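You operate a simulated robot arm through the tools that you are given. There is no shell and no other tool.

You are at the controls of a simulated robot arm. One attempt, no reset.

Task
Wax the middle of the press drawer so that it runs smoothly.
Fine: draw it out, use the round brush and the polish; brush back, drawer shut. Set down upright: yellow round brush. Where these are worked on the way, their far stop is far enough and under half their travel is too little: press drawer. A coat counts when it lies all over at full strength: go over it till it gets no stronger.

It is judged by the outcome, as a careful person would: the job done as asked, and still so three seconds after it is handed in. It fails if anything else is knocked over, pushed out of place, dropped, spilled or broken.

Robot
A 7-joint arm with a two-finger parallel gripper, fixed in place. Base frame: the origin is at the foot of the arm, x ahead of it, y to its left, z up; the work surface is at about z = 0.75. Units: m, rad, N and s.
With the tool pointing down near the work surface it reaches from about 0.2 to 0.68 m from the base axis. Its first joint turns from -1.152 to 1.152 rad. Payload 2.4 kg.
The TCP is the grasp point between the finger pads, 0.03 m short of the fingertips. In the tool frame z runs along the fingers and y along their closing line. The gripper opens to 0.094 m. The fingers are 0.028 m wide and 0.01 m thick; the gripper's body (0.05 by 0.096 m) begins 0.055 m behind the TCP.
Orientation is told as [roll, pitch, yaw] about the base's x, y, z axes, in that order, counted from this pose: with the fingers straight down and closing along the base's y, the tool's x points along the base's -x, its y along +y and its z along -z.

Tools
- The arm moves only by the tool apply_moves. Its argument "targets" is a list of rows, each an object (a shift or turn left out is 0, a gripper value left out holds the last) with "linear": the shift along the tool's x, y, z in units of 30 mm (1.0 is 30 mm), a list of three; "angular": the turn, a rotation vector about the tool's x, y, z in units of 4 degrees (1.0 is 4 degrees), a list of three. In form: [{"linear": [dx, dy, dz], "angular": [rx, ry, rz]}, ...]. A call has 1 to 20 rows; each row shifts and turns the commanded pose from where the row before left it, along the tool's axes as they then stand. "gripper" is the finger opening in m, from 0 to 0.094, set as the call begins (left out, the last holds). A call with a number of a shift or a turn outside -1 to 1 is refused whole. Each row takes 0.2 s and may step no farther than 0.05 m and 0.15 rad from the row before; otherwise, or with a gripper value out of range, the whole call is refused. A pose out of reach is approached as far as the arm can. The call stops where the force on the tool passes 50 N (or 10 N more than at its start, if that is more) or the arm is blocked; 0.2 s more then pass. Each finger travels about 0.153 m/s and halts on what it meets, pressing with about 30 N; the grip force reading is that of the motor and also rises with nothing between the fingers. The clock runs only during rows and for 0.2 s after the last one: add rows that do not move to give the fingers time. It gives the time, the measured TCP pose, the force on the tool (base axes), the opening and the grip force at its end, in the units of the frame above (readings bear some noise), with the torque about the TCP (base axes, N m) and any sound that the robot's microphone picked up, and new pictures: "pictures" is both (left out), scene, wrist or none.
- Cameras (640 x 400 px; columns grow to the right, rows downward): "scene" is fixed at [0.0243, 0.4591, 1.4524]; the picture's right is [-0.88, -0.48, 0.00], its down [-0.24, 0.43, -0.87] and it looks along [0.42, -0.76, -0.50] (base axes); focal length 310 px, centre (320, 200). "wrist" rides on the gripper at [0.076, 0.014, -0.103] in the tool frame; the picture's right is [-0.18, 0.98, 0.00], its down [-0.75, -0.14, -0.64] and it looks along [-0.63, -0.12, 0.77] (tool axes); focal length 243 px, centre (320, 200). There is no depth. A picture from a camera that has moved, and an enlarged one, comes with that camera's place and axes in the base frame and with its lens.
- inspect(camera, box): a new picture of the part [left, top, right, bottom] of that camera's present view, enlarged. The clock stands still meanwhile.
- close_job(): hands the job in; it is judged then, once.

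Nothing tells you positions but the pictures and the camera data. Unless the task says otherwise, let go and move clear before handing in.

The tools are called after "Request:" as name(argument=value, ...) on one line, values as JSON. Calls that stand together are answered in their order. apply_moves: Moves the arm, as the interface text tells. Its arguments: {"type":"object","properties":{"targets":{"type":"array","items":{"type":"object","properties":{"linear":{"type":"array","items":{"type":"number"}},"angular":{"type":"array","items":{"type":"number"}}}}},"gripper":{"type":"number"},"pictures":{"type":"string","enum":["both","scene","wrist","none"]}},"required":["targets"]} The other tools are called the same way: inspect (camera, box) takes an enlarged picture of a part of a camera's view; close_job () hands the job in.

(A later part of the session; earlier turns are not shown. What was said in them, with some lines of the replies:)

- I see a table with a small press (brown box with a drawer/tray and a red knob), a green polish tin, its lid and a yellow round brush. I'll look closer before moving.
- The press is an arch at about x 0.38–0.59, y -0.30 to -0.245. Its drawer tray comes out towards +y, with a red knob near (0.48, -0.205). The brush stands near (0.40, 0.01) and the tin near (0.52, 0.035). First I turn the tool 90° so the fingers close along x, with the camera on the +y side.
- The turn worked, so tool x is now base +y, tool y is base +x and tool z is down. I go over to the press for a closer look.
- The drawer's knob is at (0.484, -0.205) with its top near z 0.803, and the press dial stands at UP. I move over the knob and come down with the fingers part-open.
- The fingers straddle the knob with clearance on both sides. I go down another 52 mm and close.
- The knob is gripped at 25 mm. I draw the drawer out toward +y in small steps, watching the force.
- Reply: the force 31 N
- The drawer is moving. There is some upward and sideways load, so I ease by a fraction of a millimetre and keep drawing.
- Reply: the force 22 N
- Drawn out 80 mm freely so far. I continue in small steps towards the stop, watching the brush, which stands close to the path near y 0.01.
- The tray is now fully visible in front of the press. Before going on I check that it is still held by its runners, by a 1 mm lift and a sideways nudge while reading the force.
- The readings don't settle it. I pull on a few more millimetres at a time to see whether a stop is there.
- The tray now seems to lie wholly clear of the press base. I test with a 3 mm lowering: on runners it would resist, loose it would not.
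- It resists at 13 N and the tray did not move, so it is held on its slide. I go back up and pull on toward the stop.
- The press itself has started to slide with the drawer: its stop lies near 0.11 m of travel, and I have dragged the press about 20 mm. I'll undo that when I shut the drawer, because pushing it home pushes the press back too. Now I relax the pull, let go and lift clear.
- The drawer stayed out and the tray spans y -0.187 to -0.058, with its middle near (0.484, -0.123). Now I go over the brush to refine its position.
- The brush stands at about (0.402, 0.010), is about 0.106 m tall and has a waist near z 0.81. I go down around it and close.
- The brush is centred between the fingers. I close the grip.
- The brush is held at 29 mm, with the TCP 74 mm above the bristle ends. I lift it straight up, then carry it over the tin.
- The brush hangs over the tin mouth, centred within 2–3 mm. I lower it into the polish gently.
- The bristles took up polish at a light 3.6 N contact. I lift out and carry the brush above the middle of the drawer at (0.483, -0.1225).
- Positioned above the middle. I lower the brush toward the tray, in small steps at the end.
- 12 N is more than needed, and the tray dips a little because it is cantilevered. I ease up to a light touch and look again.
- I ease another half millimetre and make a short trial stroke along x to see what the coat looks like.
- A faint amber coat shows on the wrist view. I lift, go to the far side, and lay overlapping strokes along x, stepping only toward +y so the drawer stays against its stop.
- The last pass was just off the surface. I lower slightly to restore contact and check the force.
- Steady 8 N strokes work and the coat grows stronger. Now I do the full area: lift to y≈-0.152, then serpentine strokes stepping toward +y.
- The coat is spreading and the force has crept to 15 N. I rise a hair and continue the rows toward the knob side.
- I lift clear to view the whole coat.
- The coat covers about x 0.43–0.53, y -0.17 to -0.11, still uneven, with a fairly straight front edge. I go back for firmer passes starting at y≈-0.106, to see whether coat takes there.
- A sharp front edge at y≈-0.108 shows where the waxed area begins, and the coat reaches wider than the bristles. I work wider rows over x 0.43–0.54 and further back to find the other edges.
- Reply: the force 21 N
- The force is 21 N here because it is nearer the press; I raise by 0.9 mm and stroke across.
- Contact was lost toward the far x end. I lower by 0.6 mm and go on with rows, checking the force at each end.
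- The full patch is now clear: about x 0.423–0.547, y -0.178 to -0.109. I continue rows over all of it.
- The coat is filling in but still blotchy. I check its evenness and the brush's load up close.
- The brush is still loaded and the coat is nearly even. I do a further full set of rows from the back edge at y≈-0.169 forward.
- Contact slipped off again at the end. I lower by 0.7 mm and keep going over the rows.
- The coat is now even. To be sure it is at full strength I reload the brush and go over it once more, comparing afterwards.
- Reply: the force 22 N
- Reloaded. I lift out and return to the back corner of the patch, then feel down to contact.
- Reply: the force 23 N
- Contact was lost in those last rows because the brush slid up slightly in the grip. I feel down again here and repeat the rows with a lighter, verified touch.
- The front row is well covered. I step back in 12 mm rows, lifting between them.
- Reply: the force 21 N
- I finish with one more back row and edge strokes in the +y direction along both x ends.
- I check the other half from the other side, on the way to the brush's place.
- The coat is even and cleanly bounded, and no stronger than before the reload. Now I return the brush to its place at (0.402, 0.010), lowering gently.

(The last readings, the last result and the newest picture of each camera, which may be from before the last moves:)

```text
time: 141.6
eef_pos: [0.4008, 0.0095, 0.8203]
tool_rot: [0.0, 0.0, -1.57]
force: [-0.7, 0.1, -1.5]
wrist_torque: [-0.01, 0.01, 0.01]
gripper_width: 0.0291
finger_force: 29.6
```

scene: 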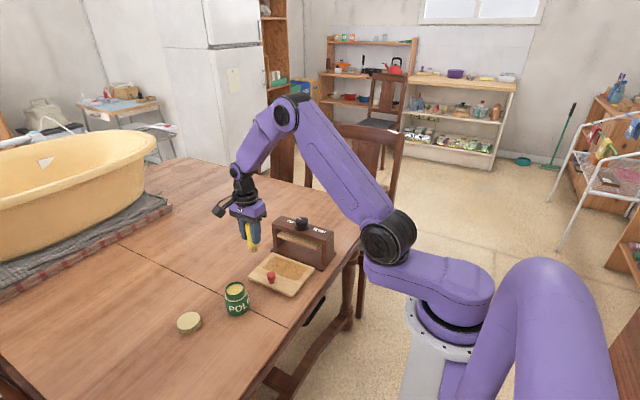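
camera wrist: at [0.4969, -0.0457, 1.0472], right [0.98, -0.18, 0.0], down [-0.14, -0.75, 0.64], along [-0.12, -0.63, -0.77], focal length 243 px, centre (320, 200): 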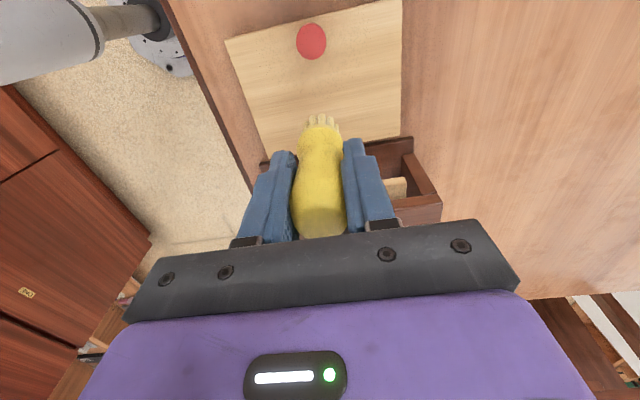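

Request:
apply_moves(targets=[{"linear": [0, 0, 0.03]}], pictures="none")

Request:
apply_moves(targets=[{"linear": [0, 0, 0.03]}], pictures="none")

Request:
inspect(camera="scene", box=[260, 290, 300, 330])

```text
time: 142.0
eef_pos: [0.3992, 0.0109, 0.8201]
tool_rot: [-0.001, 0.0, -1.57]
force: [0.1, 0.2, -0.6]
wrist_torque: [-0.02, 0.0, 0.0]
gripper_width: 0.029
finger_force: 29.6
```

```text
time: 142.4
eef_pos: [0.4008, 0.0085, 0.8189]
tool_rot: [-0.001, 0.001, -1.571]
force: [-1.4, 1.1, 12.9]
wrist_torque: [0.3, 0.17, 0.04]
gripper_width: 0.0291
finger_force: 29.9
```

```text
10.00 times, centred on (280, 310) of scene
camera zoom: at [0.0241, 0.4592, 1.4524], right [-0.88, -0.48, 0.0], down [-0.24, 0.43, -0.87], along [0.42, -0.76, -0.5], focal length 3100 px, centre (720, -900)
```

zoom: 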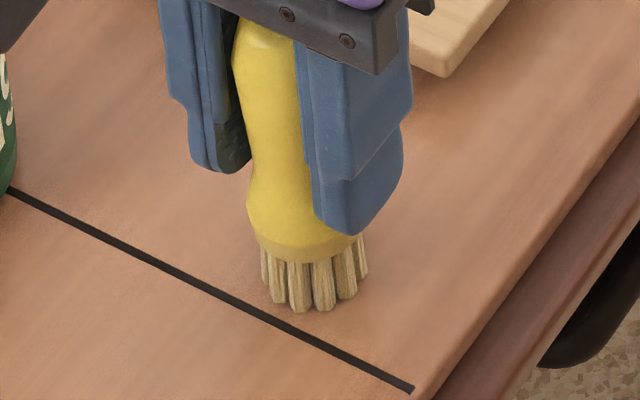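

The brush touches the table. I ease slightly and open the fingers gradually.

Request:
apply_moves(targets=[{"linear": [0, 0, -0.015]}, {}], pictures="none")

Request:
apply_moves(targets=[{}, {}], gripper=0.033, pictures="none")

Request:
apply_moves(targets=[{}, {}], gripper=0.055, pictures="none")

Request:
inspect(camera="scene", box=[260, 280, 300, 330])

Request:
inspect(camera="wrist", box=[240, 60, 400, 260])

```text
time: 143.0
eef_pos: [0.4012, 0.0098, 0.8194]
tool_rot: [0.003, 0.002, -1.57]
force: [0.0, 4.0, 8.3]
wrist_torque: [0.33, 0.0, -0.02]
gripper_width: 0.029
finger_force: 30.3
```

```text
time: 143.6
eef_pos: [0.4007, 0.0102, 0.8197]
tool_rot: [0.001, -0.002, -1.569]
force: [0.2, 0.5, 0.0]
wrist_torque: [-0.02, -0.02, -0.03]
gripper_width: 0.033
finger_force: 0.1
```

```text
time: 144.2
eef_pos: [0.4004, 0.0104, 0.8194]
tool_rot: [0.0, 0.001, -1.569]
force: [-0.1, -1.1, -0.2]
wrist_torque: [-0.02, 0.02, 0.0]
gripper_width: 0.0551
finger_force: 0.0
```

```text
8.00 times, centred on (280, 305) of scene
camera zoom: at [0.0243, 0.4591, 1.4524], right [-0.88, -0.48, 0.0], down [-0.24, 0.43, -0.87], along [0.42, -0.76, -0.5], focal length 2480 px, centre (640, -640)
```

zoom: 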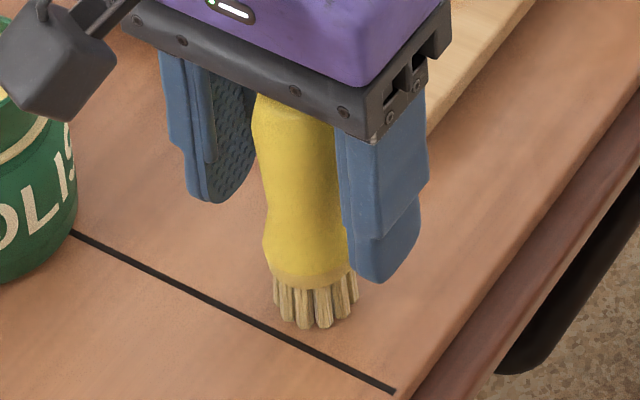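

```text
2.00 times, centred on (320, 160) of wrist
camera zoom: at [0.4152, 0.085, 0.9225], right [0.98, -0.18, 0.0], down [-0.14, -0.75, 0.64], along [-0.12, -0.63, -0.77], focal length 485 px, centre (320, 280)
```

zoom: 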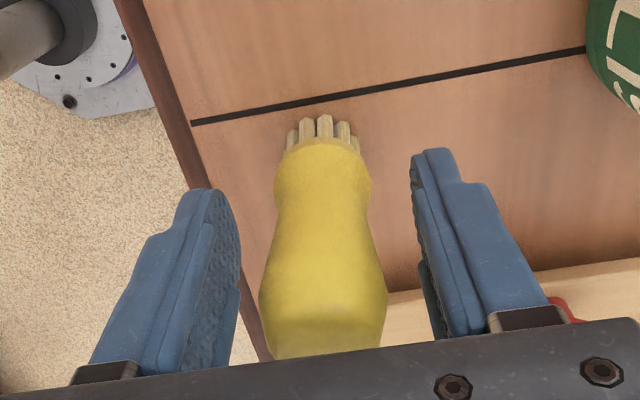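

The brush stands upright by itself. I lift straight up, clear of it.

Request:
apply_moves(targets=[{"linear": [0, 0, -0.5]}, {"linear": [0, 0, -0.9]}, {"linear": [0, 0, -0.9]}, {"linear": [0, 0, -0.9]}, {"linear": [0, 0, -0.9]}, {"linear": [0, 0, -0.5]}, {}])

Request:
inspect(camera="scene", box=[220, 200, 350, 330])

```text
time: 145.8
eef_pos: [0.3996, 0.0099, 0.9553]
tool_rot: [0.0, 0.0, -1.572]
force: [0.9, 0.2, 0.2]
wrist_torque: [-0.04, 0.01, 0.0]
gripper_width: 0.0551
finger_force: 0.0
camera wrist: at [0.415, 0.0858, 1.0594], right [0.98, -0.18, 0.0], down [-0.14, -0.75, 0.64], along [-0.12, -0.63, -0.77], focal length 243 px, centre (320, 200)
```

scene: 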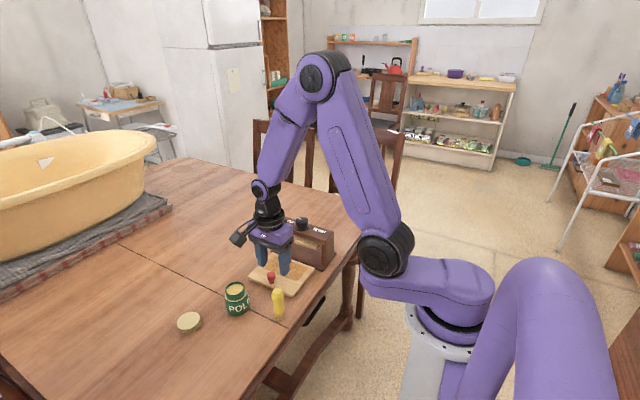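
wrist: 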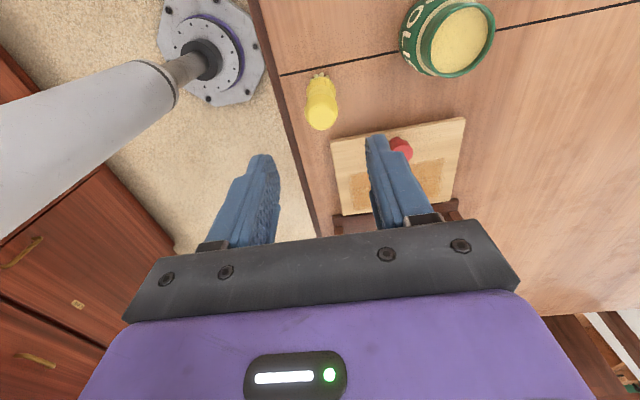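

```text
3.08 times, centred on (285, 265) of scene
camera zoom: at [0.0243, 0.4591, 1.4524], right [-0.88, -0.48, 0.0], down [-0.24, 0.43, -0.87], along [0.42, -0.76, -0.5], focal length 954 px, centre (428, 0)
```

zoom: 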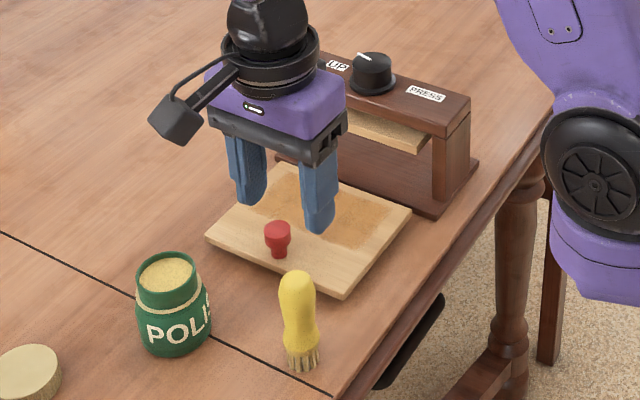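

The brush is back in its place, upright. Now I go back to the drawer's red knob at about (0.484, -0.07).

Request:
apply_moves(targets=[{"linear": [-0.87, 0.94, 0]}, {"linear": [-0.87, 0.94, 0]}, {"linear": [-0.87, 0.94, 0]}, {"linear": [0, 0, 0.9]}, {"linear": [0, 0, 0.9]}, {"linear": [0, 0, 0.9]}, {}], pictures="wrist")

Request:
inspect(camera="wrist", box=[220, 80, 420, 240])

```text
time: 147.4
eef_pos: [0.4836, -0.0687, 0.8762]
tool_rot: [0.0, 0.001, -1.571]
force: [-0.1, 1.4, -0.3]
wrist_torque: [-0.02, -0.02, 0.0]
gripper_width: 0.055
finger_force: 0.0
camera wrist: at [0.4991, 0.0072, 0.9792], right [0.98, -0.18, 0.0], down [-0.14, -0.75, 0.64], along [-0.12, -0.63, -0.77], focal length 243 px, centre (320, 200)
```

wrist: 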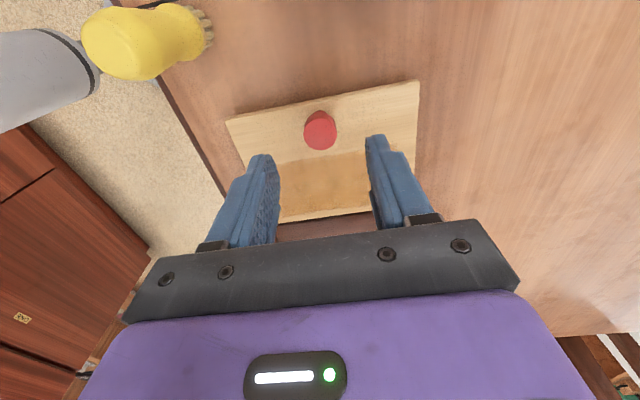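

```text
2.50 times, centred on (320, 160) of wrist
camera zoom: at [0.4991, 0.0072, 0.9792], right [0.98, -0.18, 0.0], down [-0.14, -0.75, 0.64], along [-0.12, -0.63, -0.77], focal length 606 px, centre (320, 300)
```

zoom: 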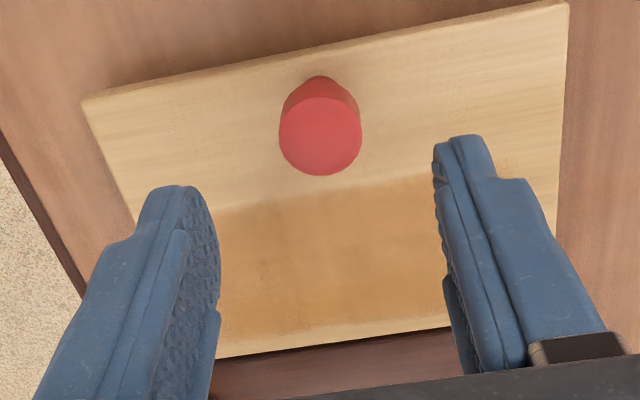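

Request:
apply_moves(targets=[{"linear": [-0.03, 0, 0.8]}, {"linear": [0, 0, 0.8]}, {"linear": [0, 0, 0.58]}, {}], pictures="wrist")

Request:
apply_moves(targets=[{}, {}, {}], gripper=0, pictures="wrist")

```text
time: 148.4
eef_pos: [0.4856, -0.0692, 0.8105]
tool_rot: [0.0, 0.002, -1.571]
force: [-0.5, -0.6, 1.2]
wrist_torque: [0.0, 0.02, 0.0]
gripper_width: 0.055
finger_force: 0.0
camera wrist: at [0.4999, 0.0056, 0.914], right [0.98, -0.18, 0.0], down [-0.14, -0.75, 0.64], along [-0.12, -0.63, -0.77], focal length 243 px, centre (320, 200)
```

wrist: 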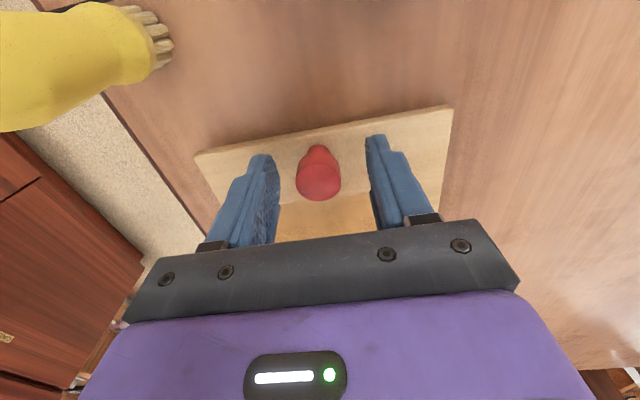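

```text
time: 149.2
eef_pos: [0.4844, -0.0696, 0.811]
tool_rot: [-0.002, 0.002, -1.574]
force: [-4.3, 0.2, 1.0]
wrist_torque: [0.11, -0.23, -0.05]
gripper_width: 0.0252
finger_force: 30.1
camera wrist: at [0.4995, 0.0056, 0.914], right [0.98, -0.19, 0.0], down [-0.14, -0.75, 0.64], along [-0.12, -0.63, -0.77], focal length 243 px, centre (320, 200)
```

wrist: 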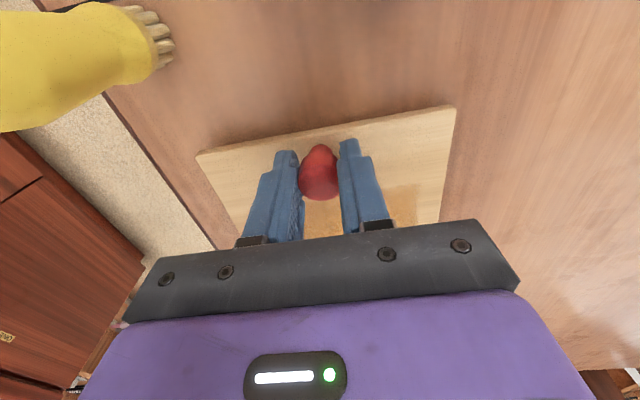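

Knob gripped. I push the drawer in smoothly toward -y.

Request:
apply_moves(targets=[{"linear": [-0.15, 0, 0]}, {"linear": [-0.15, 0, 0]}, {"linear": [-0.15, 0, 0]}, {"linear": [-0.15, 0, 0]}, {"linear": [-0.15, 0, 0]}, {"linear": [-0.15, 0, 0]}, {"linear": [-0.15, 0, 0]}, {"linear": [-0.15, 0, 0]}, {"linear": [-0.15, 0, 0]}, {"linear": [-0.15, 0, 0]}], pictures="none")

Request:
apply_moves(targets=[{"linear": [-0.15, 0, 0]}, {"linear": [-0.15, 0, 0]}, {"linear": [-0.15, 0, 0]}, {"linear": [-0.15, 0, 0]}, {"linear": [-0.15, 0, 0]}, {"linear": [-0.15, 0, 0]}, {"linear": [-0.15, 0, 0]}, {"linear": [-0.15, 0, 0]}], pictures="scene")

Request:
inspect(camera="scene", box=[240, 205, 350, 300])

```text
time: 151.4
eef_pos: [0.4854, -0.1156, 0.8091]
tool_rot: [-0.001, 0.0, -1.57]
force: [-4.2, 1.2, -0.1]
wrist_torque: [-0.75, -0.24, -0.1]
gripper_width: 0.0251
finger_force: 29.6
```

```text
time: 153.2
eef_pos: [0.4859, -0.1509, 0.8099]
tool_rot: [0.002, -0.002, -1.569]
force: [1.7, 0.5, 17.9]
wrist_torque: [0.05, 0.35, 0.03]
gripper_width: 0.0253
finger_force: 30.4
```

scene: 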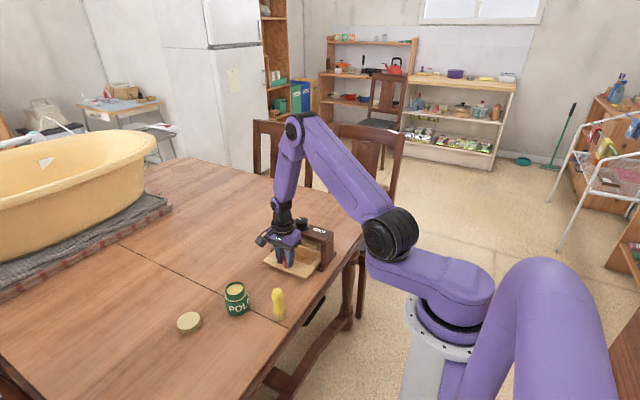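

```text
4.21 times, centred on (295, 252) of scene
camera zoom: at [0.0241, 0.4592, 1.4524], right [-0.88, -0.48, 0.0], down [-0.24, 0.43, -0.87], along [0.42, -0.76, -0.5], focal length 1305 px, centre (425, -21)
```

zoom: 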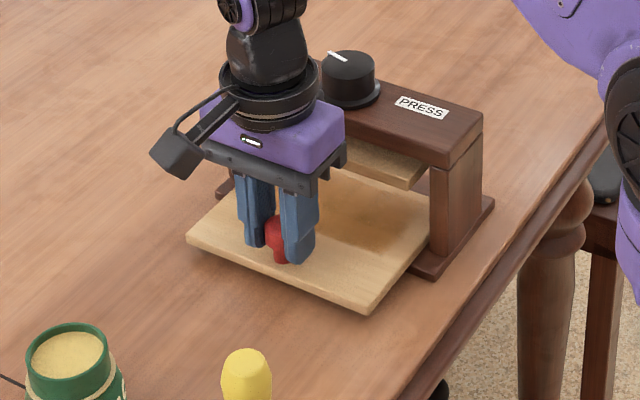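

The drawer is sliding in. I raise a hair to relieve the downward load and continue in smaller steps.

Request:
apply_moves(targets=[{"linear": [-0.1, 0, -0.035]}, {"linear": [-0.1, 0, 0]}, {"linear": [-0.1, 0, 0]}, {"linear": [-0.1, 0, 0]}, {"linear": [-0.1, 0, 0]}], pictures="none")

Request:
apply_moves(targets=[{"linear": [-0.1, 0, 0]}, {"linear": [-0.1, 0, 0]}, {"linear": [-0.1, 0, 0]}], pictures="none")

Request:
inspect(camera="scene", box=[240, 205, 350, 300])

```text
time: 154.4
eef_pos: [0.4846, -0.1644, 0.8107]
tool_rot: [-0.001, 0.003, -1.571]
force: [2.5, 1.2, 0.1]
wrist_torque: [0.53, -0.54, 0.22]
gripper_width: 0.0256
finger_force: 29.9
```

```text
time: 155.2
eef_pos: [0.4843, -0.1748, 0.8114]
tool_rot: [-0.003, 0.002, -1.572]
force: [-2.5, 0.4, -0.2]
wrist_torque: [0.67, -0.27, -0.11]
gripper_width: 0.0254
finger_force: 29.7
```

```text
4.21 times, centred on (295, 252) of scene
camera zoom: at [0.0245, 0.4591, 1.4524], right [-0.88, -0.48, 0.0], down [-0.24, 0.43, -0.87], along [0.42, -0.76, -0.5], focal length 1305 px, centre (425, -21)
```

zoom: 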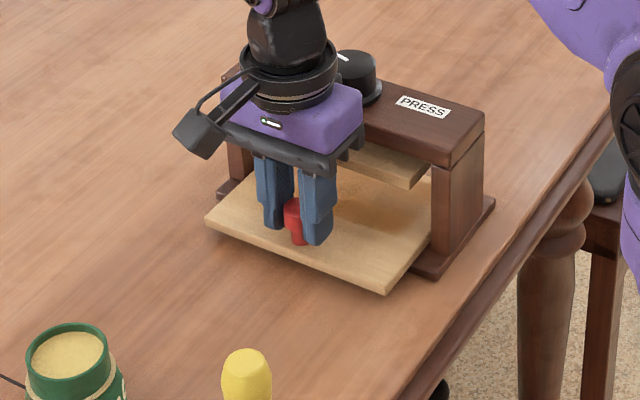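

Request:
apply_moves(targets=[{"linear": [-0.1, 0, 0]}, {"linear": [-0.1, 0, 0]}], pictures="none")

Request:
apply_moves(targets=[{"linear": [-0.1, 0, 0]}, {"linear": [-0.1, 0, 0]}], pictures="none")

Request:
inspect(camera="scene", box=[240, 205, 350, 300])

```text
time: 155.8
eef_pos: [0.4852, -0.1793, 0.8116]
tool_rot: [0.001, 0.0, -1.569]
force: [-3.1, 2.9, 0.3]
wrist_torque: [0.64, -0.51, -0.05]
gripper_width: 0.0252
finger_force: 29.5
```

```text
time: 156.4
eef_pos: [0.486, -0.1862, 0.8118]
tool_rot: [0.001, 0.0, -1.571]
force: [1.8, 5.2, -0.3]
wrist_torque: [0.1, 0.33, 0.0]
gripper_width: 0.0256
finger_force: 30.3
```

```text
4.21 times, centred on (295, 252) of scene
camera zoom: at [0.0245, 0.4592, 1.4524], right [-0.88, -0.48, 0.0], down [-0.24, 0.43, -0.87], along [0.42, -0.76, -0.5], focal length 1305 px, centre (425, -21)
```

zoom: 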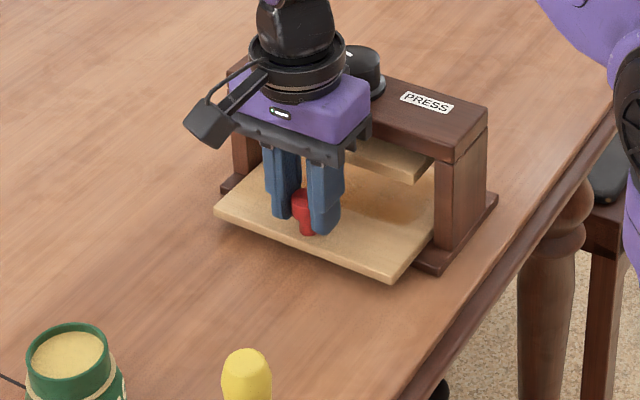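

The drawer is home, and the press now slides back with it. I continue the last 14 mm to its original place in small steps.

Request:
apply_moves(targets=[{"linear": [-0.1, 0, 0]}, {"linear": [-0.1, 0, 0]}], pictures="none")

Request:
apply_moves(targets=[{"linear": [-0.1, 0, 0]}, {"linear": [-0.1, 0, 0]}], pictures="none")

Request:
inspect(camera="scene", box=[240, 205, 350, 300])

Request:
inspect(camera="scene", box=[260, 200, 350, 280])

```text
time: 157.0
eef_pos: [0.4862, -0.1923, 0.8115]
tool_rot: [0.0, -0.002, -1.571]
force: [-0.8, 7.4, -0.6]
wrist_torque: [-0.22, -0.37, -0.05]
gripper_width: 0.0252
finger_force: 30.1
```

```text
time: 157.6
eef_pos: [0.4863, -0.1993, 0.8114]
tool_rot: [0.0, 0.001, -1.57]
force: [-1.0, 5.7, 0.3]
wrist_torque: [-0.01, -0.34, 0.0]
gripper_width: 0.0252
finger_force: 29.8
```

```text
4.21 times, centred on (295, 252) of scene
camera zoom: at [0.0243, 0.4593, 1.4524], right [-0.88, -0.48, 0.0], down [-0.24, 0.43, -0.87], along [0.42, -0.76, -0.5], focal length 1305 px, centre (425, -21)
```

zoom: 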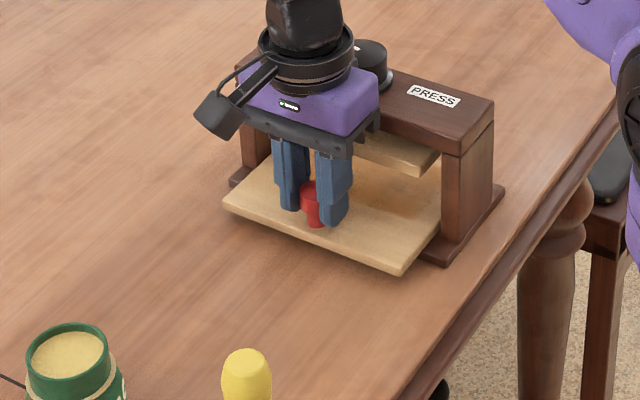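

```text
5.00 times, centred on (305, 240) of scene
camera zoom: at [0.0243, 0.4593, 1.4524], right [-0.88, -0.48, 0.0], down [-0.24, 0.43, -0.87], along [0.42, -0.76, -0.5], focal length 1550 px, centre (395, 0)
```

zoom: 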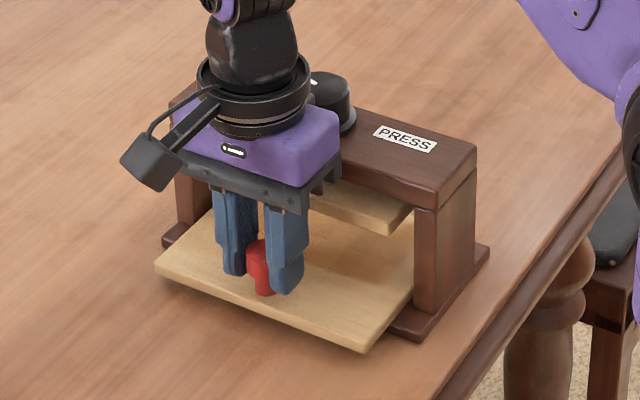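

Nearly there. Compared with the first picture, the press is still about 4–5 mm short, so I push a little more and compare.

Request:
apply_moves(targets=[{"linear": [-0.08, 0, 0]}, {"linear": [-0.06, 0, 0]}], pictures="none")

Request:
inspect(camera="scene", box=[260, 200, 350, 280])

```text
time: 158.2
eef_pos: [0.4872, -0.2018, 0.8111]
tool_rot: [0.001, -0.001, -1.571]
force: [2.3, 7.3, -0.4]
wrist_torque: [0.22, 0.31, 0.0]
gripper_width: 0.0254
finger_force: 29.9
```

```text
5.00 times, centred on (305, 240) of scene
camera zoom: at [0.0244, 0.4593, 1.4523], right [-0.88, -0.48, 0.0], down [-0.24, 0.43, -0.87], along [0.42, -0.76, -0.5], focal length 1550 px, centre (395, 0)
```

zoom: 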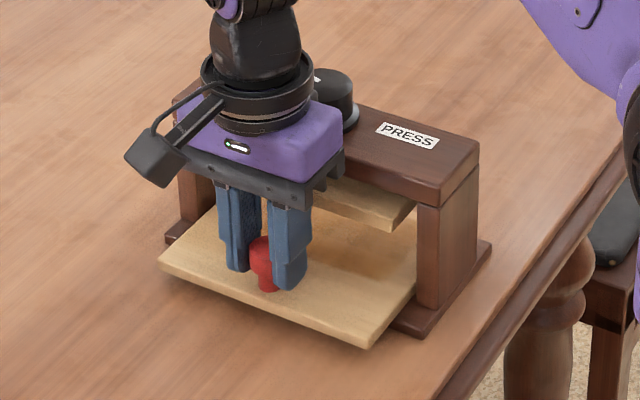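

Now within about 2 mm of the original picture. I make one last 1.5 mm push, then relax, release and lift straight up.

Request:
apply_moves(targets=[{"linear": [-0.055, 0, 0]}, {}], pictures="none")

Request:
inspect(camera="scene", box=[260, 200, 350, 280])

```text
time: 158.8
eef_pos: [0.486, -0.2039, 0.812]
tool_rot: [0.001, 0.0, -1.571]
force: [2.3, 6.5, -0.4]
wrist_torque: [0.21, 0.28, 0.0]
gripper_width: 0.0253
finger_force: 30.2
```

```text
5.00 times, centred on (305, 240) of scene
camera zoom: at [0.0244, 0.4593, 1.4524], right [-0.88, -0.48, 0.0], down [-0.24, 0.43, -0.87], along [0.42, -0.76, -0.5], focal length 1550 px, centre (395, 0)
```

zoom: 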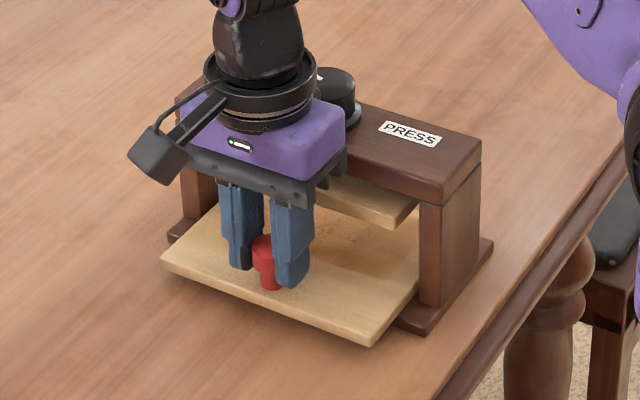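

It matches the original picture now. I open and lift straight up.

Request:
apply_moves(targets=[{}, {}], gripper=0.055, pictures="none")

Request:
apply_moves(targets=[{"linear": [0.1, 0, -0.5]}, {"linear": [0.1, 0, -0.8]}, {"linear": [0, 0, -0.9]}, {"linear": [0, 0, -0.9]}, {"linear": [0.6, 0, -0.9]}, {"linear": [0.9, 0, -0.9]}, {"linear": [0.9, 0, -0.9]}, {"linear": [0.9, 0, -0.9]}, {}])

Request:
inspect(camera="scene", box=[260, 200, 350, 280])

Request:
inspect(camera="scene", box=[160, 190, 360, 340])

Request:
inspect(camera="wrist", box=[220, 60, 420, 240])

```text
time: 159.4
eef_pos: [0.486, -0.2051, 0.8115]
tool_rot: [0.001, 0.001, -1.572]
force: [0.4, 0.1, -0.9]
wrist_torque: [0.0, 0.01, 0.01]
gripper_width: 0.0549
finger_force: 0.1
```

```text
time: 161.4
eef_pos: [0.4865, -0.1005, 1.0143]
tool_rot: [0.001, -0.001, -1.569]
force: [0.3, -0.7, -0.4]
wrist_torque: [-0.01, -0.03, -0.03]
gripper_width: 0.0551
finger_force: 0.2
camera wrist: at [0.5008, -0.0244, 1.1173], right [0.98, -0.18, 0.0], down [-0.14, -0.75, 0.64], along [-0.12, -0.63, -0.77], focal length 243 px, centre (320, 200)
```

scene: 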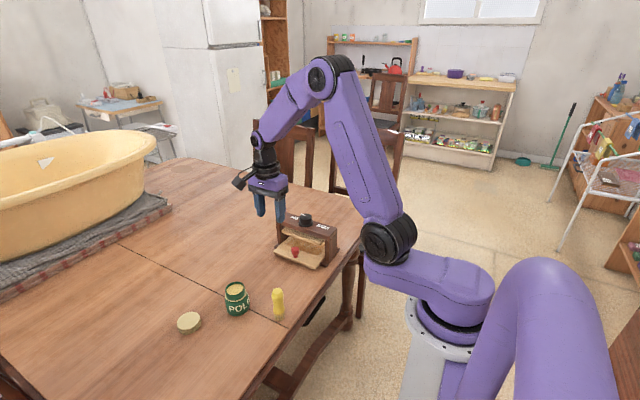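
wrist: 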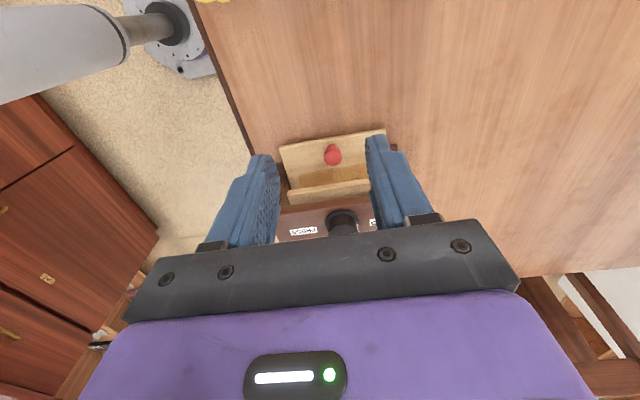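

```text
5.00 times, centred on (305, 240) of scene
camera zoom: at [0.0243, 0.4591, 1.4524], right [-0.88, -0.48, 0.0], down [-0.24, 0.43, -0.87], along [0.42, -0.76, -0.5], focal length 1550 px, centre (395, 0)
```

zoom: 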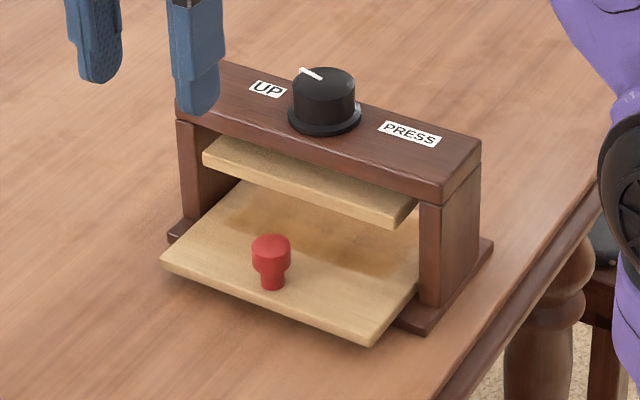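

```text
2.67 times, centred on (260, 265) of scene
camera zoom: at [0.0243, 0.4591, 1.4524], right [-0.88, -0.48, 0.0], down [-0.24, 0.43, -0.87], along [0.42, -0.76, -0.5], focal length 827 px, centre (480, 27)
```

zoom: 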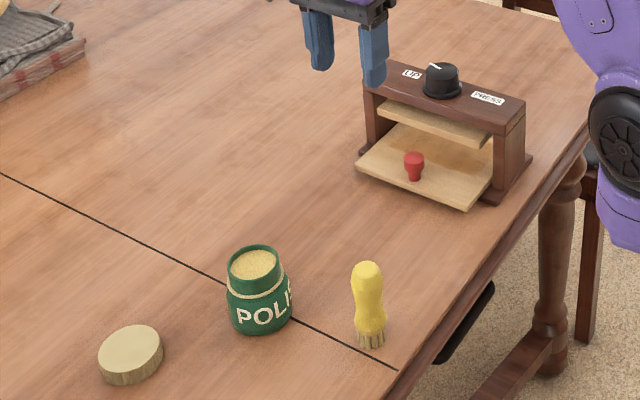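

```text
2.22 times, centred on (320, 150) of wrist
camera zoom: at [0.5008, -0.0244, 1.1173], right [0.98, -0.18, 0.0], down [-0.14, -0.75, 0.64], along [-0.12, -0.63, -0.77], focal length 539 px, centre (320, 311)
```

zoom: 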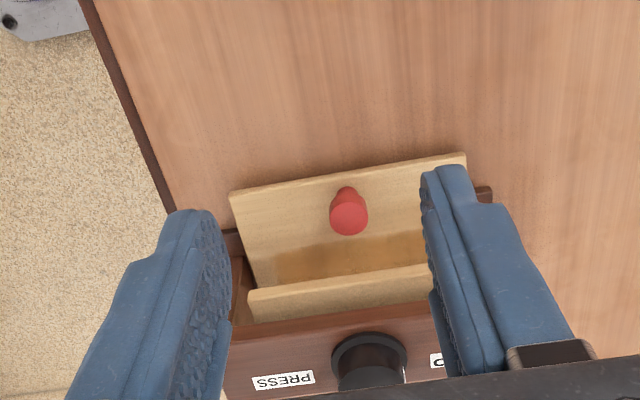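

The press and drawer are back where they were to within a millimetre or two. The drawer is shut with an even coat, the brush stands upright in its place, the tin and lid are untouched, and the arm is clear. I hand in the job.

Request:
close_job()

```text
The job is handed in.
```

I waxed the middle of the press drawer, shut the drawer, put the brush back and handed in the job. I don't have the verdict.

- **Coat:** it covers the whole middle patch of the drawer evenly. I reloaded the brush and went over it again. In the pictures it got no stronger, so I take it to be at full strength.
- **Drawer:** I drew it out to its far stop for the waxing and pushed it fully home afterwards.
- **Press:** it slid about 20 mm when I pulled the drawer against its stop. Closing the drawer pushed it back, and in the last pictures it sits within a millimetre or two of where it started. The dial is still at UP.
- **Brush:** it stands upright, within a few millimetres of its original spot.
- **Polish and lid:** in the pictures the tin and its lid are where they were, and nothing looks spilled.

The gripper is open and clear of everything.
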